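You operate a simulated robot arm through the tools that you are given. There is no shell and no other tool.

The job below is to be done with a simulated two-armed robot. You get a single attempt, and the scene is never put back.

JOB
Pick up the polish jar with one hand, pass it to the other hand and put it on the cream top. Take the yellow bulb and leave it on top of the carton on the top of the wooden bench. Take the green bulb and leave it on the wall shelf over the wooden bench. Take the yellow clip and put it on the wall shelf over the wooden bench. Take the white clip and leave it on top of the blue hand pad. Put the blue cover on the top of the large blue panel. Lift the blue cap open. Do these in any order. Set down upright: polish jar, yellow bulb, green bulb.

Only the result counts: the job must be done as asked and must still hold three seconds after the hand-in. Knocking over, shifting, dropping, spilling or breaking anything else fails it. A push-on lid holds only when it is set on centred and level and pressed home; a screw cap is set on level and turned clockwise until tight.

ROBOT AND FRAMES
Two 7-joint arms with two-finger grippers on one trunk, on a base that moves. Base frame: it is fixed to the floor where the robot stands at the start and does not move with it; the origin is under the middle of the robot, x ahead of it, y to its left, z up; the surface under the hand at the start is at about z = 900. Lengths are in mm, angles in degrees, forces in N, time in s.
The left shoulder is at the start at [60, 123, 1025], the right one opposite. With the tool pointing down near the work surface each hand reaches from about 360 to 800 mm from the robot's upright axis, wherever it stands, measured 20 degrees to its own side. Places, roughly: blue cap [-1100, 1400, 800]; blue cover [-1000, 1500, 750]; blue hand pad (6x5x5 cm) [1400, 1100, 900]; carton [1250, 500, 1000]; cream top [-3900, 700, 1200]; green bulb (4x4x6 cm) [1000, 800, 900]; polish jar [750, 0, 1000]; top of the large blue panel [-2000, -2300, 900]; wall shelf over the wooden bench (266x20 cm) [1000, 100, 1360]; white clip (4x3x4 cm) [1300, 1300, 900]; yellow bulb (4x4x6 cm) [1000, 700, 900]; yellow clip (4x3x4 cm) [1300, 1200, 900]. Payload 1.47 kg a hand.
Tool frame (each hand has its own): the origin (TCP) lies between the finger pads and is the grasp point; the fingertips stand 16 mm ahead of it; z points along the fingers, y is the line along which they close. The gripper opens to 87 mm; its body begins 55 mm behind the TCP.
Orientation is told as [roll, pitch, yaw] about the base's x, y, z axes, in that order, counted from this pose: with the fingers straight down and closing along the base's y, the tool's x points along the base's -x, its y along +y and its z along -z.

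CONTROLS
- The arms move only by the tool step_arm. It takes "left_commands", "right_commands" or both (then of equal length, played together; a hand with none holds still); each is text: rows parted by semicolons, each of 7 numbers parted by spaces: the shift along the base's x, y, z in mm, then the turn, a rotation vector about the base's x, y, z in degrees, then the opening in per cent of the stroke, from 0 (shut) to 100 (fully open). In form: dx dy dz rx ry rz hand; .... A call has 1 to 20 rows; each row is the pose to reach, as a shift and turn from the pose commanded when the call began. Each row takes 0.2 s and may step no farther than 50 mm and 8.6 degrees from the row before; otherwise, or with a gripper value out of range, the whole call is refused. Where a pose cannot be reached the arm comes as near as it can. A force on the tool above 40 N (or 10 N above the force at the start of the call, whichever is more), or a blocked arm, ends the call early, and 0.2 s more pass. Each finger travels about 153 mm/s and halts on what it meets, pressing with about 28 N; the grip force reading is that of the motor and also rises with nothing between the fingers. The clock runs only during rows and for 0.2 s after the last one: add rows that repeat a pose to give the fingers time. The reply holds the time, the measured pose of the TCP, the force on the tool along the base axes, the opening and the grip force, in the units named above and with some noise, with the torque about the TCP (base axes, N m) and any sound that the robot's microphone picked up.
- Cameras (640 x 400 px; columns grow to the right, rows downward): "scene" is now at [85.5, -59.4, 1626.7]; the picture's right is [-0.62, -0.79, 0.00], its down [-0.24, 0.19, -0.95] and it looks along [0.75, -0.59, -0.30] (base axes); focal length 214 px, centre (320, 200). "left" rides on the left gripper at [73, -12, -90] in its tool frame; the picture's right is [0.16, 0.99, 0.00], its down [-0.72, 0.12, -0.68] and it looks along [-0.67, 0.11, 0.73] (tool axes); focal length 247 px, centre (320, 200). "right" rides on the right gripper at [73, 12, -90] in its tool frame; the picture's right is [-0.16, 0.99, 0.00], its down [-0.72, -0.12, -0.68] and it looks along [-0.67, -0.11, 0.73] (tool axes); focal length 247 px, centre (320, 200). There is no depth. A picture from a camera that has moved, and an enlarged one, comes with that camera's place and axes in the base frame and with its lens.
- get_image(camera): a new picture of that camera. No time passes.
- move_column(by): moves the trunk up (or, below 0, down) by that many mm; the arms and the scene camera ride with it, the base frame stays. It gives what a move gives, with no picture.
- roll_base(legs): drives the robot by 1 to 6 legs, each [ahead, left, turn to the left] in mm, mm and degrees, along the robot's own axes; the way and the turn of a leg run together, so that a leg with both is an arc; at most 1500 mm and 180 degrees a leg. The arms and the cameras ride along, it lands a little off, and it stops where it bumps. It gives what a move gives.
- pan_tilt(pan, tilt): turns the head with the scene camera to pan (to the left, within 120 degrees either way) and tilt (down, from -29 to 69), counted from straight ahead of the robot. It gives what a move gives.
- close_up(camera, box): a new picture of the part [left, top, right, bottom] of that camera's present view, enlarged. No time passes.
- sign_off(): hands the job in; it is judged then, once.

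Nothing tells you exact positions but the pictures and the camera data. Unless the task says otherwise, let go and move clear before handing in.

The tools are called after "Emit:" as name(argument=value, ...) on one line, values as JSON. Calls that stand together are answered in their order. step_arm: Moves the arms, as the interface text tells. Its arguments: {"type":"object","properties":{"left_commands":{"type":"string"},"right_commands":{"type":"string"}},"required":[]} The other tools are called the same way: move_column (by) moves the trunk up or down; roll_base (legs) drives the base; pan_tilt (pan, tilt) turns the head that bears the scene camera; get_image (camera) takes a picture; close_up (camera, box) takes an enlarged picture of a part of a camera's view; sign_off () hands the job in.

At the start:

```text
time: 0.0
left_eef_pos: [322.0, -1.3, 1513.0]
left_tcp_rot: [0.0, 0.0, 0.0]
left_ft_force: [0.2, -0.2, 0.8]
left_ft_torque: [0.02, 0.01, -0.02]
left_opening: 86.9
left_grip_force: 0.0
right_eef_pos: [316.9, -341.1, 1511.3]
right_tcp_rot: [-0.1, -0.1, 0.1]
right_ft_force: [0.3, -0.1, 0.2]
right_ft_torque: [0.03, 0.0, -0.01]
right_opening: 86.9
right_grip_force: 0.0
trunk travel left (down, up): [-180.0, 50.0]
robot x, y, heading: [1.4, 1.0, 0.3]
head pan, tilt (commanded): [-38.1, 17.5]
```

scene: 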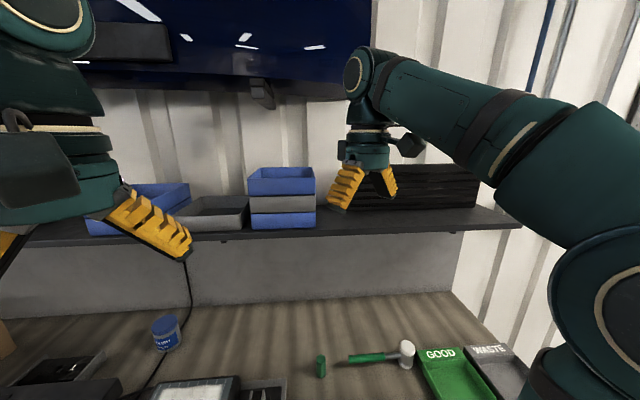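
right: 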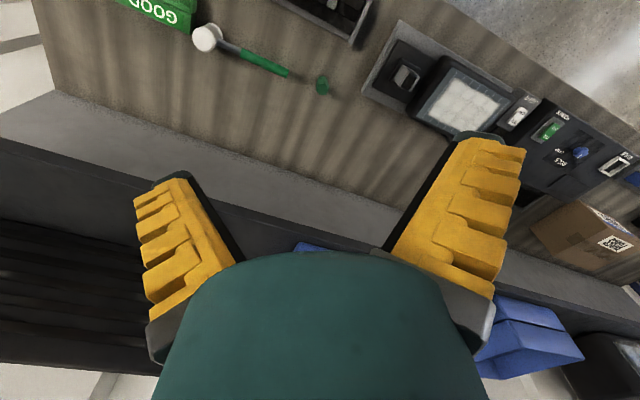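
left: 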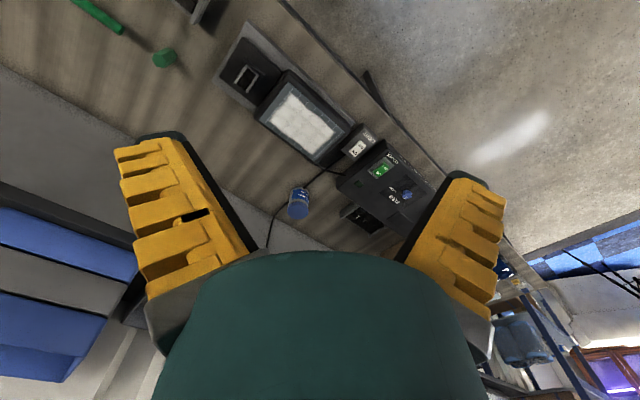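

I see a wooden bench ahead with a wall shelf above it, and a blue-lidded jar (probably the polish jar) on the bench near [750, 0]. I'll look around with the head before I move anything.

Emit:
pan_tilt(pan=0, tilt=30)

Emit:
get_image(camera="scene")

Emit:
pan_tilt(pan=45, tilt=20)

Emit:
get_image(camera="scene")

Emit:
pan_tilt(pan=110, tilt=20)

Emit:
get_image(camera="scene")

Emit:
pan_tilt(pan=-110, tilt=20)

Emit:
get_image(camera="scene")

```text
time: 1.0
left_eef_pos: [322.1, -0.4, 1512.1]
left_tcp_rot: [0.0, 0.0, 0.1]
left_ft_force: [0.3, -0.6, -0.5]
left_ft_torque: [-0.04, 0.02, -0.03]
left_opening: 87.0
left_grip_force: 0.0
right_eef_pos: [316.6, -339.9, 1511.6]
right_tcp_rot: [-0.1, 0.0, 0.1]
right_ft_force: [-0.6, 0.0, 0.3]
right_ft_torque: [0.0, -0.01, -0.02]
right_opening: 86.9
right_grip_force: 0.2
trunk travel left (down, up): [-180.0, 50.0]
robot x, y, heading: [-1.1, -3.1, -0.1]
head pan, tilt (commanded): [0.0, 30.0]
```

```text
taken
camera scene: at [102.5, -1.9, 1606.6], right [0.0, -1.0, 0.0], down [-0.5, 0.0, -0.87], along [0.87, 0.0, -0.5], focal length 214 px, centre (320, 200)
```

scene: 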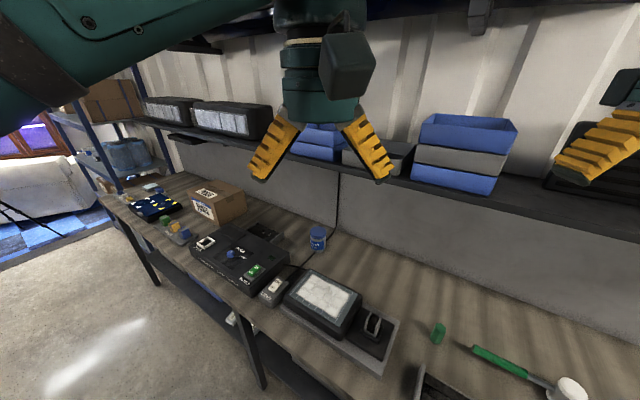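

```text
time: 2.2
left_eef_pos: [322.1, 0.1, 1510.8]
left_tcp_rot: [0.0, 0.0, 0.0]
left_ft_force: [-0.2, -0.1, 0.8]
left_ft_torque: [-0.01, 0.0, 0.02]
left_opening: 87.1
left_grip_force: 0.1
right_eef_pos: [318.4, -339.7, 1511.1]
right_tcp_rot: [-0.1, -0.1, 0.0]
right_ft_force: [-0.2, 0.2, -0.7]
right_ft_torque: [0.03, 0.03, 0.0]
right_opening: 87.0
right_grip_force: 0.0
trunk travel left (down, up): [-180.0, 50.0]
robot x, y, heading: [4.5, -1.3, -0.2]
head pan, tilt (commanded): [45.0, 20.0]
```

```text
taken
camera scene: at [78.0, 64.0, 1622.7], right [0.71, -0.71, 0.0], down [-0.24, -0.24, -0.94], along [0.66, 0.66, -0.34], focal length 214 px, centre (320, 200)
```

scene: 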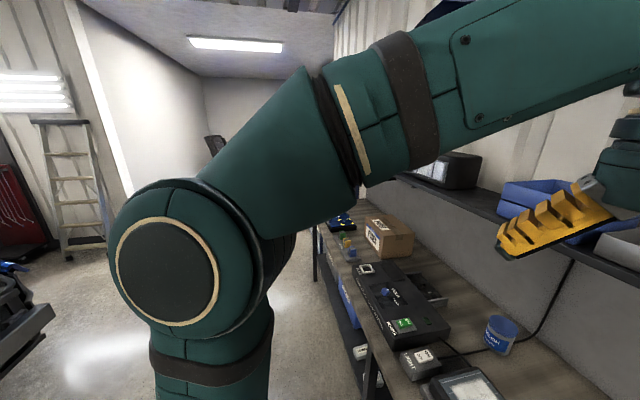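

```text
time: 3.5
left_eef_pos: [321.5, -2.4, 1511.6]
left_tcp_rot: [0.0, 0.0, 0.0]
left_ft_force: [-0.9, 0.1, -0.2]
left_ft_torque: [-0.04, 0.02, 0.0]
left_opening: 87.1
left_grip_force: 0.1
right_eef_pos: [317.1, -340.0, 1511.4]
right_tcp_rot: [0.0, 0.0, -0.1]
right_ft_force: [0.6, 0.2, 0.0]
right_ft_torque: [0.01, 0.01, 0.01]
right_opening: 87.1
right_grip_force: 0.0
trunk travel left (down, up): [-180.0, 50.0]
robot x, y, heading: [-3.5, 2.8, -0.1]
head pan, tilt (commanded): [110.0, 20.0]
```

```text
taken
camera scene: at [-19.7, 85.7, 1622.7], right [0.94, 0.34, 0.0], down [0.12, -0.32, -0.94], along [-0.32, 0.88, -0.34], focal length 214 px, centre (320, 200)
```

scene: 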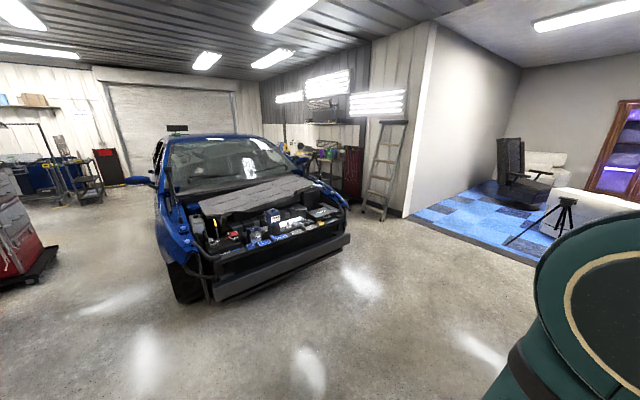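

```text
time: 6.7
left_eef_pos: [322.7, -0.6, 1511.8]
left_tcp_rot: [0.0, 0.0, -0.1]
left_ft_force: [0.8, -0.1, 0.6]
left_ft_torque: [0.0, 0.02, 0.05]
left_opening: 86.8
left_grip_force: 0.0
right_eef_pos: [317.8, -339.0, 1511.2]
right_tcp_rot: [-0.1, 0.1, 0.1]
right_ft_force: [-0.3, 0.1, 0.3]
right_ft_torque: [-0.01, -0.03, 0.01]
right_opening: 86.8
right_grip_force: 0.1
trunk travel left (down, up): [-180.0, 50.0]
robot x, y, heading: [1.8, 2.3, 0.1]
head pan, tilt (commanded): [-110.0, 20.0]
```

```text
taken
camera scene: at [-19.7, -89.3, 1622.7], right [-0.94, 0.34, 0.0], down [0.12, 0.32, -0.94], along [-0.32, -0.88, -0.34], focal length 214 px, centre (320, 200)
```

scene: 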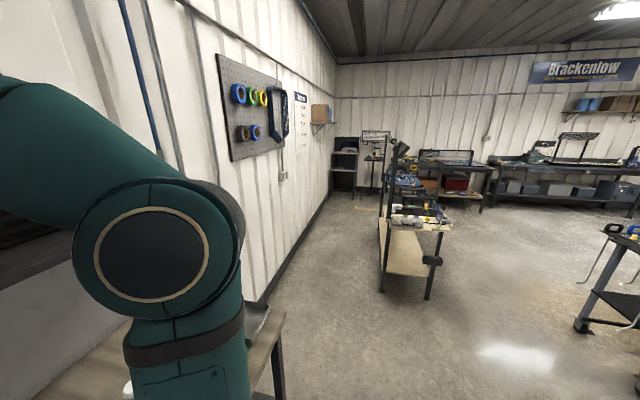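

The bench holds the jar, bulbs, clips and carton. The car's engine bay is behind me to the left, and other carts are behind. I'll zoom in on the key areas.

Emit:
close_up(camera="scene", box=[320, 100, 640, 300])

Emit:
pan_tilt(pan=110, tilt=25)

Emit:
close_up(camera="scene", box=[150, 130, 360, 260])

Emit:
close_up(camera="scene", box=[0, 80, 160, 180])

Emit:
pan_tilt(pan=0, tilt=30)

Emit:
close_up(camera="scene", box=[80, 150, 280, 275])

Emit:
close_up(camera="scene", box=[200, 200, 440, 350])

```text
2.00 times, centred on (480, 200) of scene
camera zoom: at [-19.7, -89.3, 1622.7], right [-0.94, 0.34, 0.0], down [0.12, 0.32, -0.94], along [-0.32, -0.88, -0.34], focal length 429 px, centre (0, 200)
```

zoom: 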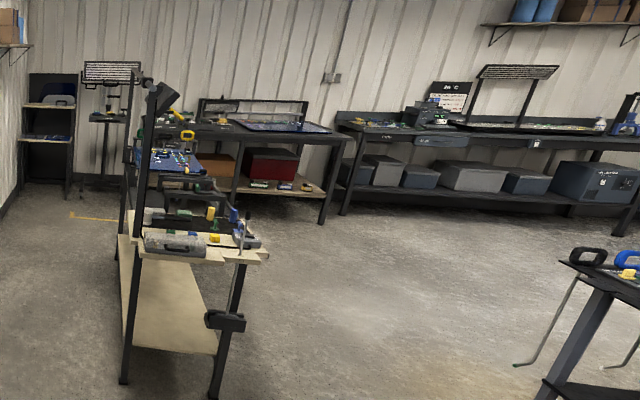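

```text
time: 9.8
left_eef_pos: [321.9, -0.2, 1512.1]
left_tcp_rot: [0.0, -0.1, 0.0]
left_ft_force: [-0.6, 0.4, -0.4]
left_ft_torque: [0.0, 0.0, 0.0]
left_opening: 86.9
left_grip_force: 0.1
right_eef_pos: [317.5, -339.1, 1510.5]
right_tcp_rot: [0.0, 0.0, 0.0]
right_ft_force: [0.0, 0.3, -0.2]
right_ft_torque: [-0.02, -0.02, -0.02]
right_opening: 87.1
right_grip_force: 0.0
trunk travel left (down, up): [-180.0, 50.0]
robot x, y, heading: [-1.3, 1.9, -0.2]
head pan, tilt (commanded): [110.0, 25.0]
```

```text
3.05 times, centred on (255, 195) of scene
camera zoom: at [-19.4, 84.8, 1614.6], right [0.94, 0.34, 0.0], down [0.14, -0.4, -0.91], along [-0.31, 0.85, -0.42], focal length 654 px, centre (518, 215)
```

zoom: 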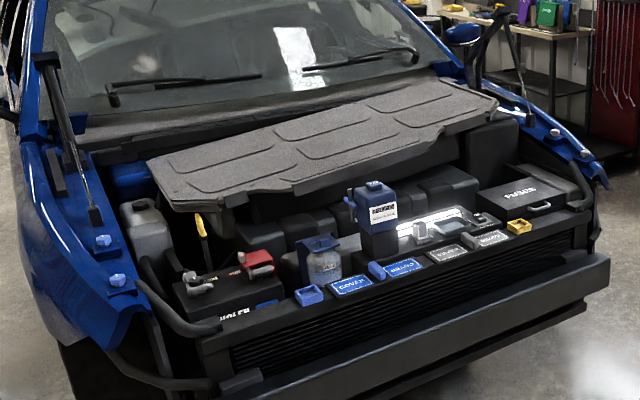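

```text
4.00 times, centred on (80, 130) of scene
camera zoom: at [-19.4, 84.8, 1614.6], right [0.94, 0.34, 0.0], down [0.14, -0.4, -0.91], along [-0.31, 0.85, -0.42], focal length 858 px, centre (1280, 480)
```

zoom: 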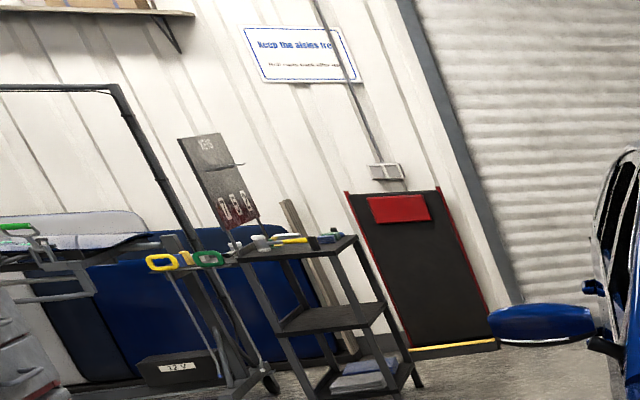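

```text
time: 11.7
left_eef_pos: [321.1, -0.1, 1512.4]
left_tcp_rot: [0.0, -0.1, 0.0]
left_ft_force: [-0.3, -0.3, -0.1]
left_ft_torque: [0.05, -0.02, 0.01]
left_opening: 87.1
left_grip_force: 0.0
right_eef_pos: [317.3, -339.6, 1511.5]
right_tcp_rot: [-0.1, -0.1, 0.1]
right_ft_force: [0.2, 0.2, -0.3]
right_ft_torque: [-0.02, -0.01, -0.01]
right_opening: 87.1
right_grip_force: 0.1
trunk travel left (down, up): [-180.0, 50.0]
robot x, y, heading: [-4.5, -1.3, -0.2]
head pan, tilt (commanded): [0.0, 30.0]
```

```text
3.20 times, centred on (180, 212) of scene
camera zoom: at [102.5, -1.8, 1606.6], right [0.0, -1.0, 0.0], down [-0.5, 0.0, -0.87], along [0.87, 0.0, -0.5], focal length 686 px, centre (768, 160)
```

zoom: 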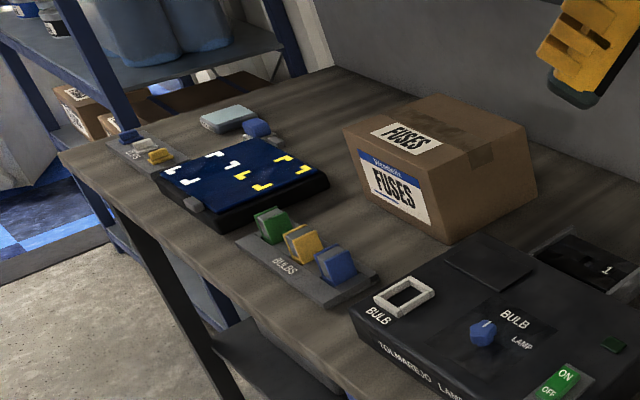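

```text
2.67 times, centred on (320, 275) of scene
camera zoom: at [102.5, -1.8, 1606.6], right [0.0, -1.0, 0.0], down [-0.5, 0.0, -0.87], along [0.87, 0.0, -0.5], focal length 572 px, centre (320, 0)
```

zoom: 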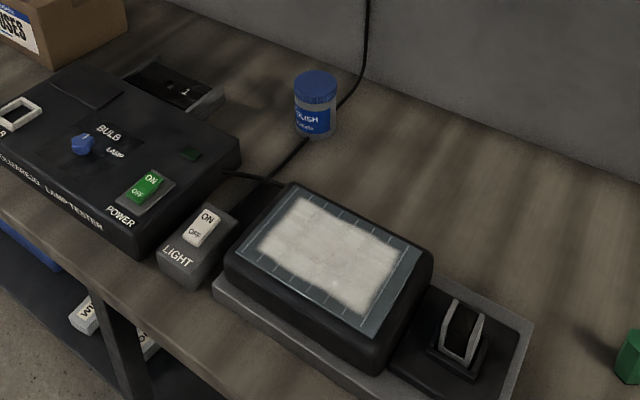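

Triangulation puts the bench edge about 38° off my heading, the jar near [890, 10, 940], the bulbs near [1070, 850] and the clips near [1340, 1290]. I'll back off slightly, square up to the bench and slide left to look closer.

Emit:
roll_base(legs=[[-119, 91, 0], [0, 0, -37.5]])

Emit:
pan_tilt(pan=0, tilt=20)

Emit:
get_image(camera="scene")

Emit:
pan_tilt(pan=-120, tilt=15)

Emit:
get_image(camera="scene")

Emit:
pan_tilt(pan=120, tilt=15)

Emit:
get_image(camera="scene")

```text
time: 14.9
left_eef_pos: [136.6, -108.1, 1511.9]
left_tcp_rot: [0.0, 0.0, -37.5]
left_ft_force: [0.1, 0.2, -0.8]
left_ft_torque: [-0.01, 0.0, 0.0]
left_opening: 87.1
left_grip_force: 0.0
right_eef_pos: [-72.1, -373.4, 1511.4]
right_tcp_rot: [-0.1, 0.0, -37.5]
right_ft_force: [-0.2, -0.9, -0.2]
right_ft_torque: [0.02, 0.0, 0.0]
right_opening: 86.9
right_grip_force: 0.1
trunk travel left (down, up): [-180.0, 50.0]
robot x, y, heading: [-118.3, 88.5, -37.6]
head pan, tilt (commanded): [0.0, 30.0]
```

```text
time: 15.7
left_eef_pos: [137.5, -109.0, 1512.0]
left_tcp_rot: [0.0, 0.0, -37.4]
left_ft_force: [-0.2, 0.0, 0.5]
left_ft_torque: [0.0, 0.02, 0.0]
left_opening: 86.8
left_grip_force: 0.0
right_eef_pos: [-71.6, -373.9, 1511.3]
right_tcp_rot: [-0.2, 0.0, -37.5]
right_ft_force: [-0.1, 0.2, 0.3]
right_ft_torque: [0.0, -0.02, 0.01]
right_opening: 86.9
right_grip_force: 0.1
trunk travel left (down, up): [-180.0, 50.0]
robot x, y, heading: [-119.1, 88.3, -37.0]
head pan, tilt (commanded): [0.0, 20.0]
```

```text
taken
camera scene: at [-33.6, 24.0, 1622.6], right [-0.61, -0.79, 0.0], down [-0.27, 0.21, -0.94], along [0.75, -0.57, -0.34], focal length 214 px, centre (320, 200)
```

scene: 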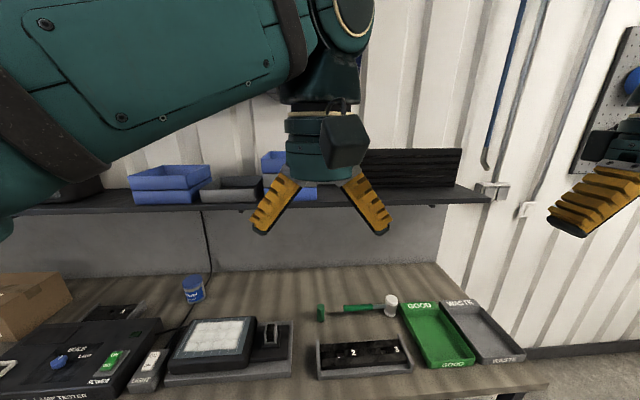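

```text
time: 17.6
left_eef_pos: [138.0, -107.6, 1511.3]
left_tcp_rot: [0.1, 0.0, -37.3]
left_ft_force: [-0.2, 0.7, -0.2]
left_ft_torque: [-0.01, 0.03, -0.02]
left_opening: 86.9
left_grip_force: 0.1
right_eef_pos: [-72.1, -373.9, 1511.7]
right_tcp_rot: [0.0, 0.0, -37.5]
right_ft_force: [1.6, 0.7, -0.2]
right_ft_torque: [0.0, -0.03, -0.01]
right_opening: 87.0
right_grip_force: 0.1
trunk travel left (down, up): [-180.0, 50.0]
robot x, y, heading: [-117.2, 86.2, -37.3]
head pan, tilt (commanded): [-120.0, 15.0]
```

```text
taken
camera scene: at [-193.2, 43.0, 1629.7], right [-0.4, 0.92, 0.0], down [0.25, 0.11, -0.96], along [-0.88, -0.39, -0.27], focal length 214 px, centre (320, 200)
```

scene: 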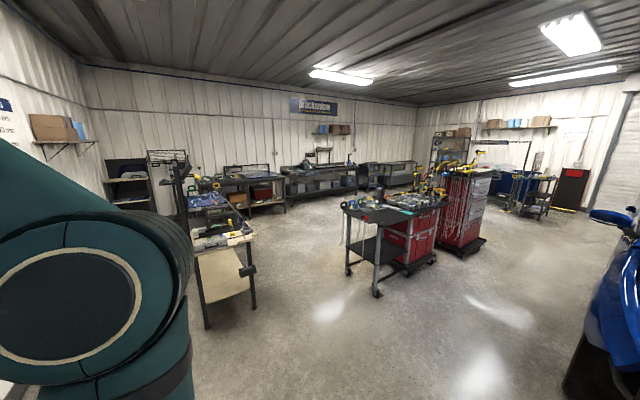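

```text
time: 21.0
left_eef_pos: [138.0, -108.5, 1512.5]
left_tcp_rot: [0.0, -0.1, -37.4]
left_ft_force: [0.5, -0.8, 0.6]
left_ft_torque: [0.02, 0.0, 0.0]
left_opening: 87.0
left_grip_force: 0.0
right_eef_pos: [-71.9, -373.1, 1511.4]
right_tcp_rot: [0.1, 0.0, -37.5]
right_ft_force: [-0.7, 0.1, 0.3]
right_ft_torque: [0.02, 0.0, 0.01]
right_opening: 87.2
right_grip_force: 0.0
trunk travel left (down, up): [-180.0, 50.0]
robot x, y, heading: [-117.1, 86.8, -37.4]
head pan, tilt (commanded): [120.0, 15.0]
```

```text
taken
camera scene: at [-95.6, 173.2, 1630.8], right [0.99, -0.13, 0.0], down [-0.03, -0.26, -0.97], along [0.12, 0.96, -0.26], focal length 214 px, centre (320, 200)
```

scene: 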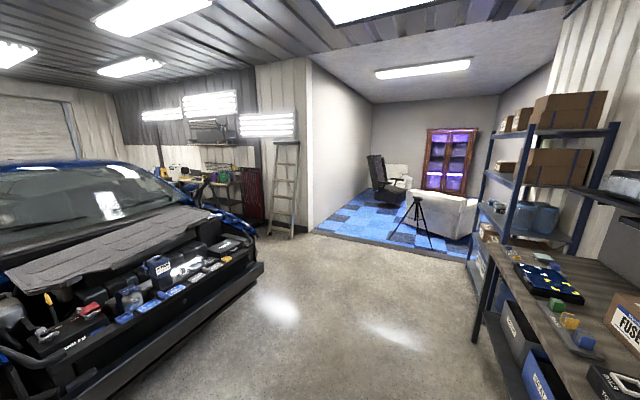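

Emit:
pan_tilt(pan=-120, tilt=15)

Emit:
close_up(camera="scene", box=[100, 140, 292, 260])

Emit:
close_up(camera="scene", box=[330, 110, 522, 230])

Emit:
close_up(camera="scene", box=[420, 130, 500, 180])

Emit:
close_up(camera="scene", box=[180, 175, 260, 225])

```text
time: 24.4
left_eef_pos: [138.0, -108.7, 1511.4]
left_tcp_rot: [0.0, 0.0, -37.3]
left_ft_force: [0.1, -0.2, -0.6]
left_ft_torque: [0.02, 0.0, 0.03]
left_opening: 87.0
left_grip_force: 0.1
right_eef_pos: [-71.7, -373.5, 1511.1]
right_tcp_rot: [0.0, 0.0, -37.5]
right_ft_force: [0.3, 0.1, 0.6]
right_ft_torque: [0.0, -0.02, 0.01]
right_opening: 87.0
right_grip_force: 0.0
trunk travel left (down, up): [-180.0, 50.0]
robot x, y, heading: [-121.0, 88.0, -37.4]
head pan, tilt (commanded): [-120.0, 15.0]
```

```text
3.33 times, centred on (196, 200) of scene
camera zoom: at [-193.2, 43.0, 1629.7], right [-0.4, 0.92, 0.0], down [0.25, 0.11, -0.96], along [-0.88, -0.39, -0.27], focal length 715 px, centre (733, 200)
```

zoom: 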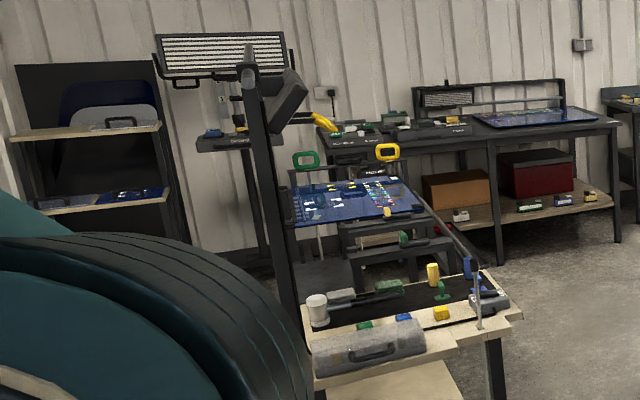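

```text
3.33 times, centred on (426, 170) of scene
camera zoom: at [-193.2, 43.0, 1629.7], right [-0.4, 0.92, 0.0], down [0.25, 0.11, -0.96], along [-0.88, -0.39, -0.27], focal length 715 px, centre (-33, 300)
```

zoom: 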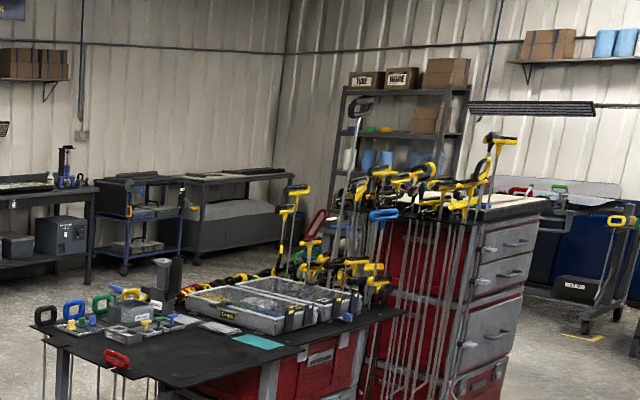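

```text
8.00 times, centred on (460, 155) of scene
camera zoom: at [-193.2, 43.0, 1629.7], right [-0.4, 0.92, 0.0], down [0.25, 0.11, -0.96], along [-0.88, -0.39, -0.27], focal length 1716 px, centre (-800, 560)
```

zoom: 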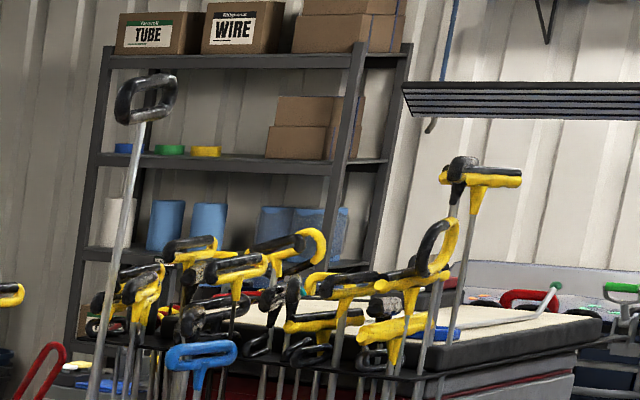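

```text
8.00 times, centred on (220, 200) of scene
camera zoom: at [-193.2, 43.0, 1629.7], right [-0.4, 0.92, 0.0], down [0.25, 0.11, -0.96], along [-0.88, -0.39, -0.27], focal length 1716 px, centre (1120, 200)
```

zoom: 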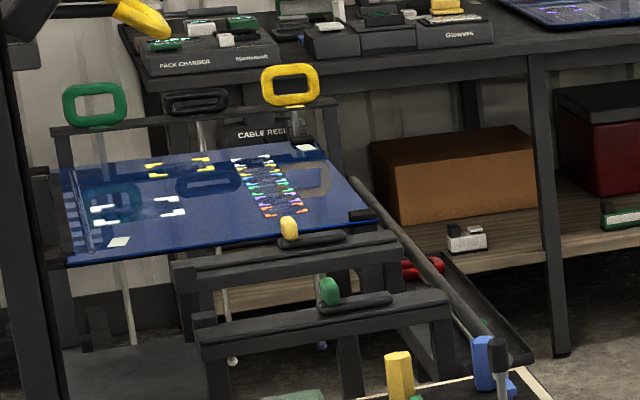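

Behind me I can see the cart with the blue panel and the tall tool chest with a cream top. Now I'll slide left along the bench to the clips and bulbs.

Emit:
roll_base(legs=[[0, 1450, 0]])

Emit:
pan_tilt(pan=0, tilt=40)

Emit:
get_image(camera="scene")

Emit:
get_image(camera="left")

Emit:
get_image(camera="right")

```text
time: 37.4
left_eef_pos: [1040.9, 1033.9, 1511.2]
left_tcp_rot: [0.0, -0.1, -39.2]
left_ft_force: [0.9, -0.8, 0.0]
left_ft_torque: [0.02, 0.02, -0.02]
left_opening: 87.0
left_grip_force: 0.1
right_eef_pos: [822.6, 774.6, 1513.1]
right_tcp_rot: [0.0, 0.0, -39.2]
right_ft_force: [-1.2, 0.1, -0.2]
right_ft_torque: [0.01, -0.02, -0.01]
right_opening: 87.1
right_grip_force: 0.1
trunk travel left (down, up): [-180.0, 50.0]
robot x, y, heading: [791.0, 1238.7, -39.2]
head pan, tilt (commanded): [-120.0, 15.0]
```

```text
time: 39.4
left_eef_pos: [1040.7, 1035.0, 1512.8]
left_tcp_rot: [0.0, 0.0, -39.1]
left_ft_force: [0.0, -0.5, 0.0]
left_ft_torque: [0.03, -0.01, 0.01]
left_opening: 87.0
left_grip_force: 0.1
right_eef_pos: [822.2, 774.2, 1512.4]
right_tcp_rot: [0.0, 0.1, -39.2]
right_ft_force: [-0.5, 0.0, -0.1]
right_ft_torque: [0.02, -0.04, 0.03]
right_opening: 87.2
right_grip_force: 0.1
trunk travel left (down, up): [-180.0, 50.0]
robot x, y, heading: [792.7, 1236.9, -39.2]
head pan, tilt (commanded): [0.0, 40.0]
```

```text
taken
camera scene: at [866.5, 1176.8, 1591.3], right [-0.63, -0.77, 0.0], down [-0.5, 0.41, -0.77], along [0.59, -0.48, -0.64], focal length 214 px, centre (320, 200)
```

scene: 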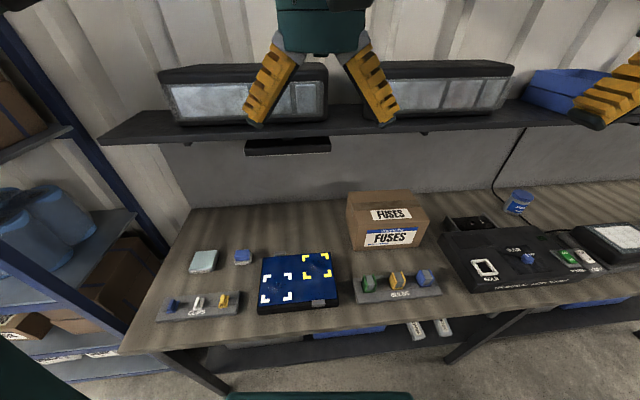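

```text
taken
camera left: at [976.1, 1071.5, 1602.1], right [0.5, 0.87, 0.0], down [0.63, -0.37, 0.68], along [0.59, -0.34, -0.73], focal length 247 px, centre (320, 200)
```

left: 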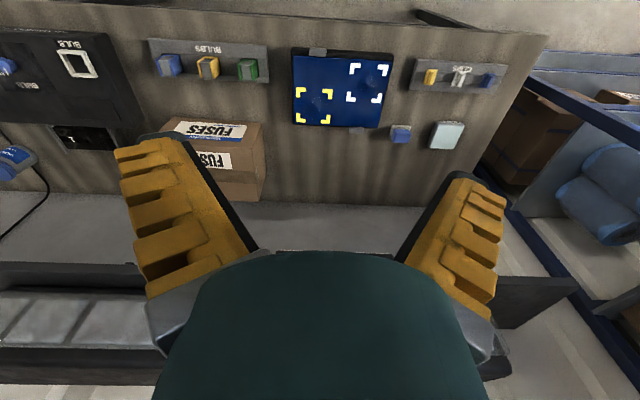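

```text
taken
camera right: at [771.7, 830.1, 1600.8], right [0.75, 0.66, 0.0], down [0.49, -0.55, 0.68], along [0.45, -0.51, -0.73], focal length 247 px, centre (320, 200)
```

right: 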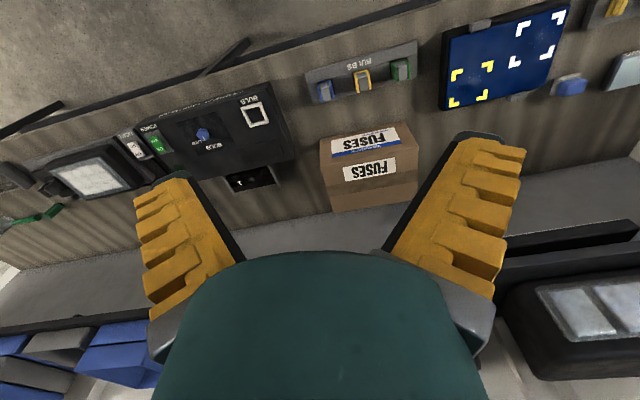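

Emit:
close_up(camera="scene", box=[140, 230, 300, 330])

Emit:
close_up(camera="scene", box=[300, 180, 460, 310])

Emit:
close_up(camera="left", box=[370, 50, 530, 150])

Emit:
close_up(camera="left", box=[140, 30, 300, 130])

Emit:
close_up(camera="scene", box=[90, 40, 410, 240])

```text
4.00 times, centred on (220, 280) of scene
camera zoom: at [866.5, 1176.8, 1591.3], right [-0.63, -0.77, 0.0], down [-0.5, 0.41, -0.77], along [0.59, -0.48, -0.64], focal length 858 px, centre (720, -120)
```

zoom: 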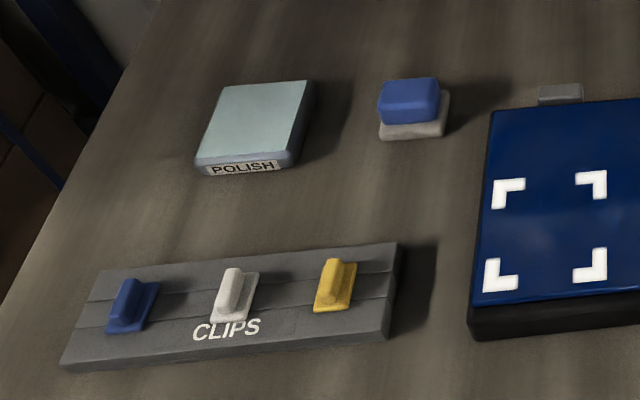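

```text
3.08 times, centred on (380, 245) of scene
camera zoom: at [866.5, 1176.8, 1591.3], right [-0.63, -0.77, 0.0], down [-0.5, 0.41, -0.77], along [0.59, -0.48, -0.64], focal length 660 px, centre (135, 62)
```

zoom: 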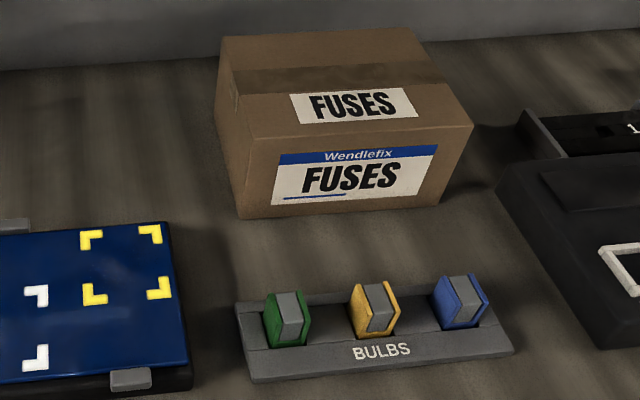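

```text
4.00 times, centred on (450, 100) of left
camera zoom: at [976.1, 1071.5, 1602.1], right [0.5, 0.87, 0.0], down [0.63, -0.37, 0.68], along [0.59, -0.34, -0.73], focal length 988 px, centre (-200, 600)
```

zoom: 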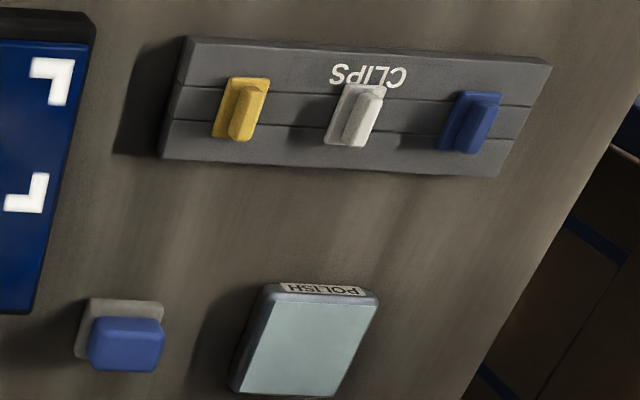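

```text
4.00 times, centred on (220, 80) of left
camera zoom: at [976.1, 1071.5, 1602.1], right [0.5, 0.87, 0.0], down [0.63, -0.37, 0.68], along [0.59, -0.34, -0.73], focal length 988 px, centre (720, 680)
```

zoom: 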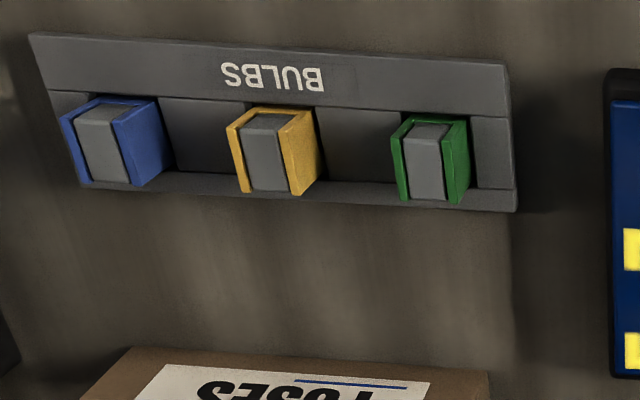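

```text
2.00 times, centred on (250, 140) of scene
camera zoom: at [866.5, 1176.8, 1591.3], right [-0.63, -0.77, 0.0], down [-0.5, 0.41, -0.77], along [0.59, -0.48, -0.64], focal length 429 px, centre (460, 320)
```

zoom: 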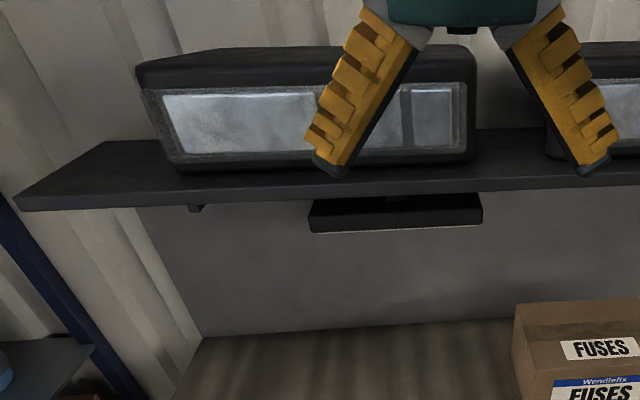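

The robot is about square to the bench, with clips, hand pad, bulb rack and carton all visible. I estimate the white clip at [1308, 1269], top z≈970, and the yellow clip at [1276, 1207]. I'll bring the left hand above the clips for a close look.

Emit:
step_arm(left_commands="32 28 0 0 0 0 100; 64 56 0 0 0 0 100; 96 84 0 0 0 0 100; 128 112 0 0 0 0 100; 160 140 -20 0 0 0 100; 185 163 -55 0 0 0 100; 205 180 -95 0 0 0 100; 225 197 -135 0 0 0 100; 240 210 -178 0 0 0 100; 252 220 -222 0 0 0 100; 258 226 -268 0 0 0 100; 262 230 -312 0 0 0 100; 262 230 -312 0 0 0 60")

Emit:
get_image(camera="left")

Emit:
get_image(camera="scene")

```text
time: 42.2
left_eef_pos: [1299.2, 1263.5, 1196.6]
left_tcp_rot: [0.0, 0.0, -39.1]
left_ft_force: [1.0, -0.5, 0.6]
left_ft_torque: [0.02, 0.01, 0.0]
left_opening: 57.5
left_grip_force: 3.6
right_eef_pos: [822.3, 775.0, 1510.9]
right_tcp_rot: [-0.1, 0.1, -39.2]
right_ft_force: [-0.3, 0.0, -0.4]
right_ft_torque: [0.01, 0.03, 0.01]
right_opening: 86.9
right_grip_force: 0.0
trunk travel left (down, up): [-180.0, 50.0]
robot x, y, heading: [793.5, 1239.5, -39.2]
head pan, tilt (commanded): [0.0, 40.0]
```

```text
taken
camera left: at [1235.4, 1301.5, 1287.3], right [0.5, 0.87, 0.0], down [0.63, -0.37, 0.68], along [0.59, -0.34, -0.73], focal length 247 px, centre (320, 200)
```

left: 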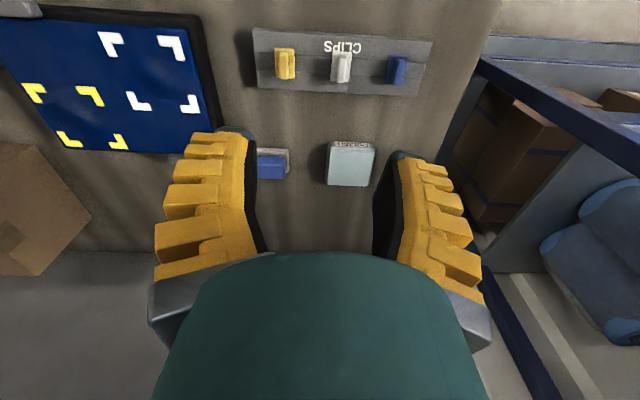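

```text
taken
camera scene: at [866.0, 1176.9, 1591.3], right [-0.63, -0.78, 0.0], down [-0.5, 0.41, -0.77], along [0.59, -0.48, -0.64], focal length 214 px, centre (320, 200)
```

scene: 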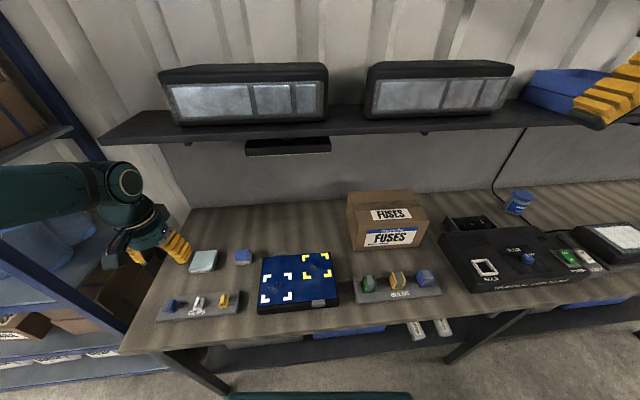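

Emit:
close_up(camera="left", box=[240, 20, 440, 145])

Emit:
close_up(camera="scene", box=[150, 240, 290, 328])

```text
3.20 times, centred on (340, 82) of left
camera zoom: at [1235.4, 1301.5, 1287.3], right [0.5, 0.87, 0.0], down [0.63, -0.37, 0.68], along [0.59, -0.34, -0.73], focal length 790 px, centre (256, 576)
```

zoom: 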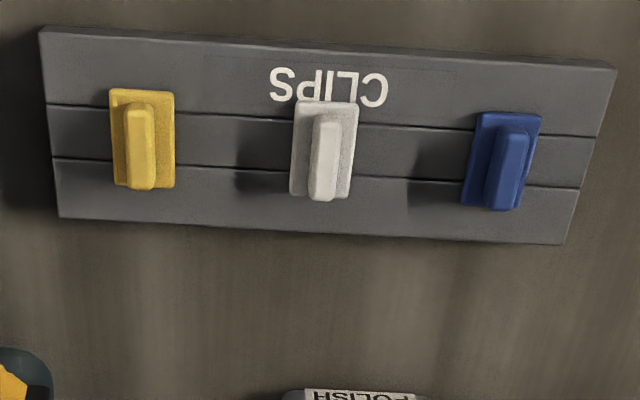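

```text
4.55 times, centred on (220, 284) of scene
camera zoom: at [866.0, 1176.9, 1591.3], right [-0.63, -0.78, 0.0], down [-0.5, 0.41, -0.77], along [0.59, -0.48, -0.64], focal length 975 px, centre (774, -182)
```

zoom: 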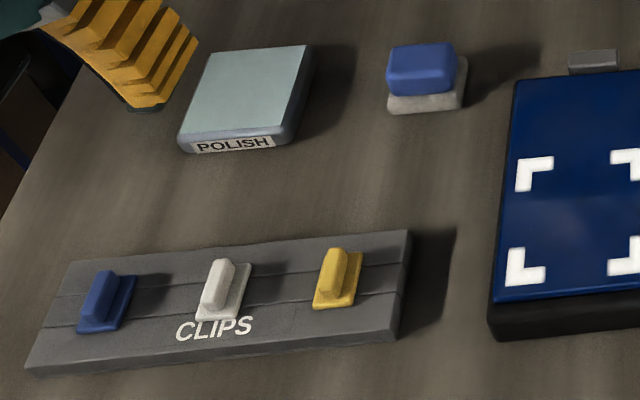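

The hand camera shows the white clip slightly left of the hand axis. I'll shift over it and descend part way to refine the position.

Emit:
step_arm(left_commands="8 7 -40 0 0 0 60; 16 14 -80 0 0 0 60; 22 19 -120 0 0 0 60; 22 19 -137 0 0 0 60; 22 19 -137 0 0 0 60")

Emit:
get_image(camera="left")

Emit:
close_up(camera="left", box=[240, 60, 400, 160])

```text
time: 43.4
left_eef_pos: [1323.4, 1285.0, 1063.7]
left_tcp_rot: [-0.1, 0.1, -39.1]
left_ft_force: [0.2, 0.1, 0.0]
left_ft_torque: [-0.01, 0.01, 0.01]
left_opening: 57.5
left_grip_force: 3.3
right_eef_pos: [821.6, 774.9, 1512.0]
right_tcp_rot: [0.1, -0.1, -39.3]
right_ft_force: [-0.8, -0.5, -0.3]
right_ft_torque: [-0.01, 0.0, 0.01]
right_opening: 86.9
right_grip_force: 0.1
trunk travel left (down, up): [-180.0, 50.0]
robot x, y, heading: [792.2, 1237.2, -39.1]
head pan, tilt (commanded): [0.0, 40.0]
```

```text
taken
camera left: at [1259.3, 1320.6, 1152.6], right [0.5, 0.87, 0.0], down [0.63, -0.37, 0.68], along [0.59, -0.34, -0.73], focal length 247 px, centre (320, 200)
```

left: 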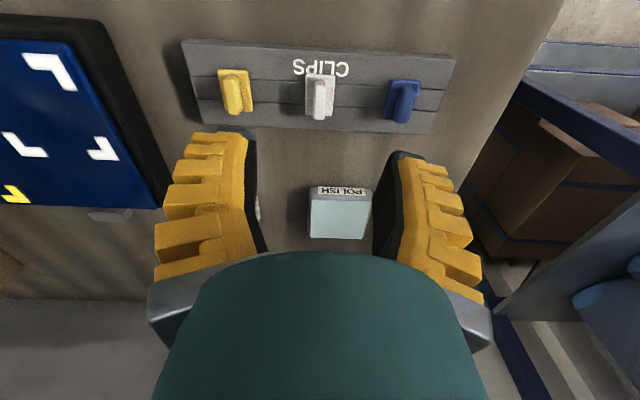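

```text
4.00 times, centred on (320, 110) of left
camera zoom: at [1259.3, 1320.6, 1152.6], right [0.5, 0.87, 0.0], down [0.63, -0.37, 0.68], along [0.59, -0.34, -0.73], focal length 988 px, centre (320, 560)
```

zoom: 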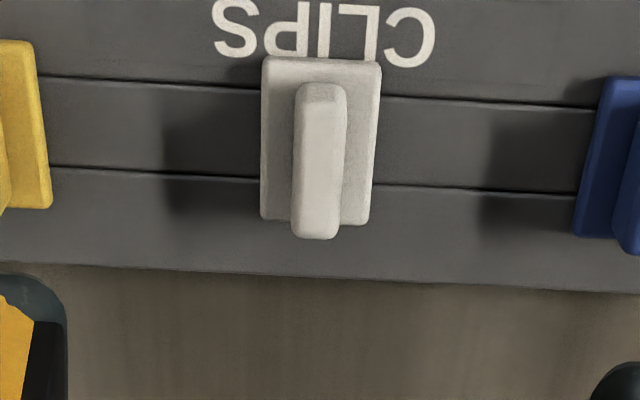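

Triangulating from two hand heights gives a white clip plate at z≈925 and ridge top at about 943. The ridge is rotated about 6° and sits slightly forward of the hand. I'll align and come down nearer.

Emit:
step_arm(left_commands="4 -2 -30 0 0 3 50; 7 -4 -60 0 0 6 50; 7 -4 -85 0 0 6 45; 7 -4 -85 0 0 6 45")

Emit:
close_up(camera="left", box=[220, 60, 420, 185])

Emit:
close_up(camera="scene", box=[130, 220, 290, 320])

```text
time: 44.4
left_eef_pos: [1331.9, 1278.7, 977.4]
left_tcp_rot: [0.0, 0.0, -33.2]
left_ft_force: [-0.1, -0.1, 0.0]
left_ft_torque: [0.02, 0.03, 0.02]
left_opening: 44.9
left_grip_force: 3.9
right_eef_pos: [821.9, 775.7, 1511.8]
right_tcp_rot: [0.0, 0.1, -39.2]
right_ft_force: [-0.4, 0.3, 1.2]
right_ft_torque: [0.0, -0.01, 0.03]
right_opening: 87.0
right_grip_force: 0.1
trunk travel left (down, up): [-180.0, 50.0]
robot x, y, heading: [788.5, 1240.0, -39.2]
head pan, tilt (commanded): [0.0, 40.0]
```

```text
3.20 times, centred on (320, 122) of left
camera zoom: at [1263.9, 1309.4, 1067.3], right [0.41, 0.91, 0.0], down [0.67, -0.3, 0.68], along [0.62, -0.28, -0.73], focal length 790 px, centre (320, 448)
```

zoom: 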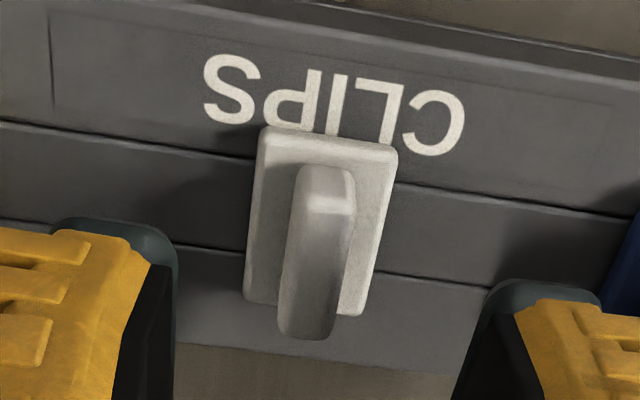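

```text
4.00 times, centred on (210, 270) of scene
camera zoom: at [865.9, 1177.1, 1591.3], right [-0.63, -0.78, 0.0], down [-0.5, 0.41, -0.77], along [0.59, -0.48, -0.64], focal length 858 px, centre (760, -80)
```

zoom: 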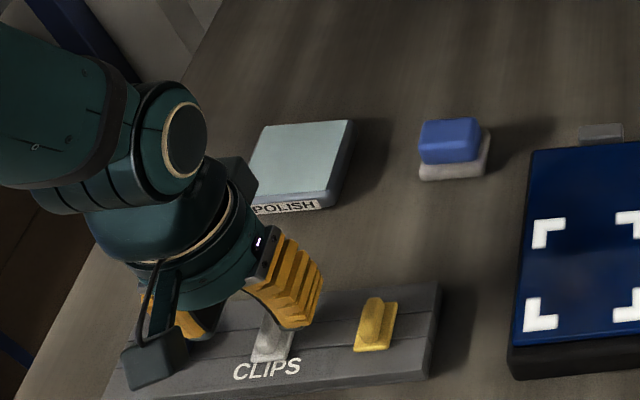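

The clip ridge is centred between the fingers and aligned. I'll descend to just above its plate and close.

Emit:
step_arm(left_commands="0 0 -12 0 0 0 45; 0 0 -24 0 0 0 45; 0 0 -31 0 0 0 45; 0 0 -31 0 0 0 45")

Emit:
get_image(camera="left")

Emit:
close_up(camera="scene", box=[150, 260, 250, 322])

```text
time: 45.4
left_eef_pos: [1330.1, 1278.9, 945.8]
left_tcp_rot: [0.1, 0.0, -33.1]
left_ft_force: [-0.3, 0.0, -0.5]
left_ft_torque: [-0.01, -0.03, -0.02]
left_opening: 44.9
left_grip_force: 4.2
right_eef_pos: [821.8, 775.3, 1511.4]
right_tcp_rot: [0.0, 0.0, -39.2]
right_ft_force: [0.4, 0.1, -0.7]
right_ft_torque: [0.01, -0.01, -0.03]
right_opening: 86.9
right_grip_force: 0.1
trunk travel left (down, up): [-180.0, 50.0]
robot x, y, heading: [790.7, 1240.7, -39.1]
head pan, tilt (commanded): [0.0, 40.0]
```

```text
taken
camera left: at [1263.3, 1309.3, 1036.2], right [0.41, 0.91, 0.0], down [0.67, -0.3, 0.68], along [0.62, -0.28, -0.73], focal length 247 px, centre (320, 200)
```

left: 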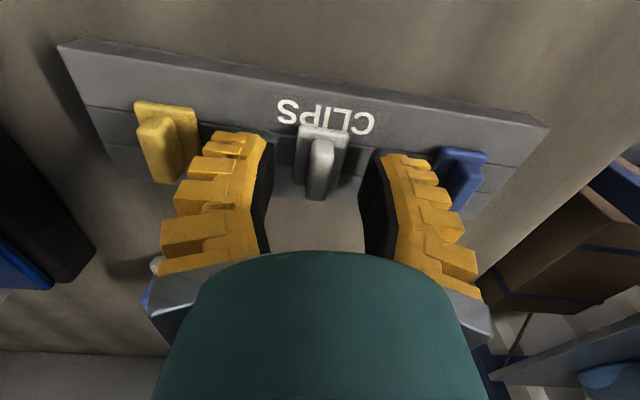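

```text
6.40 times, centred on (200, 291) of scene
camera zoom: at [866.3, 1176.9, 1591.3], right [-0.63, -0.78, 0.0], down [-0.5, 0.41, -0.77], along [0.59, -0.48, -0.64], focal length 1373 px, centre (1088, -382)
```

zoom: 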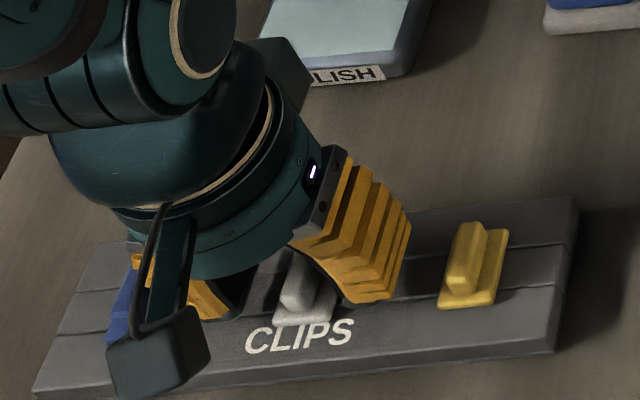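

Emit:
step_arm(left_commands="0 0 -4 0 0 0 45; 0 0 -4 0 0 0 30; 0 0 -4 0 0 0 15; 0 0 -4 0 0 0 0; 0 0 -4 0 0 0 0")

Emit:
get_image(camera="left")

```text
time: 46.6
left_eef_pos: [1329.2, 1278.9, 941.9]
left_tcp_rot: [0.0, -0.1, -33.2]
left_ft_force: [-0.3, -0.1, 8.0]
left_ft_torque: [-0.02, -0.04, 0.0]
left_opening: 6.0
left_grip_force: 27.6
right_eef_pos: [822.8, 775.5, 1512.2]
right_tcp_rot: [0.1, 0.0, -39.2]
right_ft_force: [0.5, -0.7, 0.2]
right_ft_torque: [0.0, 0.05, -0.01]
right_opening: 87.0
right_grip_force: 0.1
trunk travel left (down, up): [-180.0, 50.0]
robot x, y, heading: [791.9, 1236.4, -39.2]
head pan, tilt (commanded): [0.0, 40.0]
```

```text
taken
camera left: at [1262.4, 1309.0, 1032.6], right [0.41, 0.91, 0.0], down [0.67, -0.3, 0.68], along [0.62, -0.28, -0.73], focal length 247 px, centre (320, 200)
```

left: 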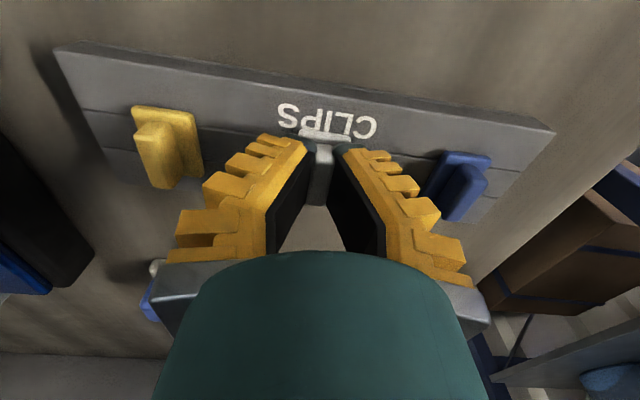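

Emit:
step_arm(left_commands="0 0 8 0 0 0 0; 0 0 20 0 0 0 0; 0 0 40 0 0 0 0; 0 0 60 0 0 0 0; 0 0 60 0 0 0 0")

Emit:
get_image(camera="left")

Emit:
close_up(camera="scene", box=[130, 230, 290, 330])

```text
time: 47.8
left_eef_pos: [1332.0, 1280.5, 1003.2]
left_tcp_rot: [0.1, 0.0, -33.2]
left_ft_force: [0.0, -0.2, -0.2]
left_ft_torque: [0.02, -0.01, 0.04]
left_opening: 5.8
left_grip_force: 27.9
right_eef_pos: [822.9, 775.3, 1511.9]
right_tcp_rot: [-0.1, 0.0, -39.2]
right_ft_force: [0.0, -0.3, -0.7]
right_ft_torque: [0.0, 0.0, -0.03]
right_opening: 87.0
right_grip_force: 0.1
trunk travel left (down, up): [-180.0, 50.0]
robot x, y, heading: [791.4, 1237.3, -39.3]
head pan, tilt (commanded): [0.0, 40.0]
```

```text
taken
camera left: at [1264.4, 1310.7, 1092.7], right [0.41, 0.91, 0.0], down [0.67, -0.3, 0.68], along [0.62, -0.28, -0.73], focal length 247 px, centre (320, 200)
```

left: 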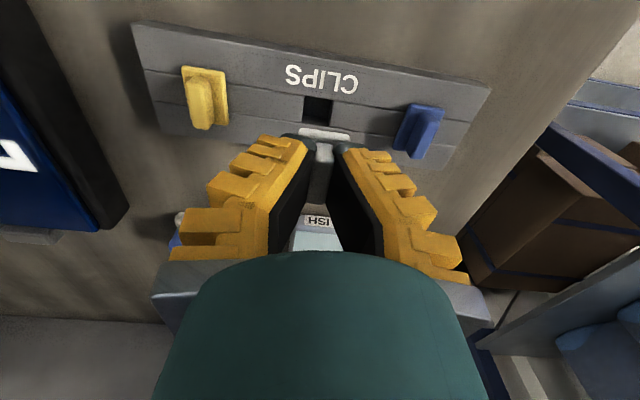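

```text
4.00 times, centred on (210, 280) of scene
camera zoom: at [866.9, 1176.7, 1591.2], right [-0.63, -0.78, 0.0], down [-0.5, 0.41, -0.77], along [0.59, -0.48, -0.64], focal length 858 px, centre (760, -120)
```

zoom: 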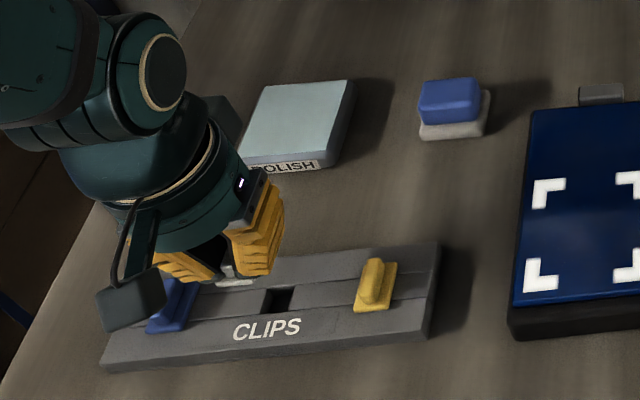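

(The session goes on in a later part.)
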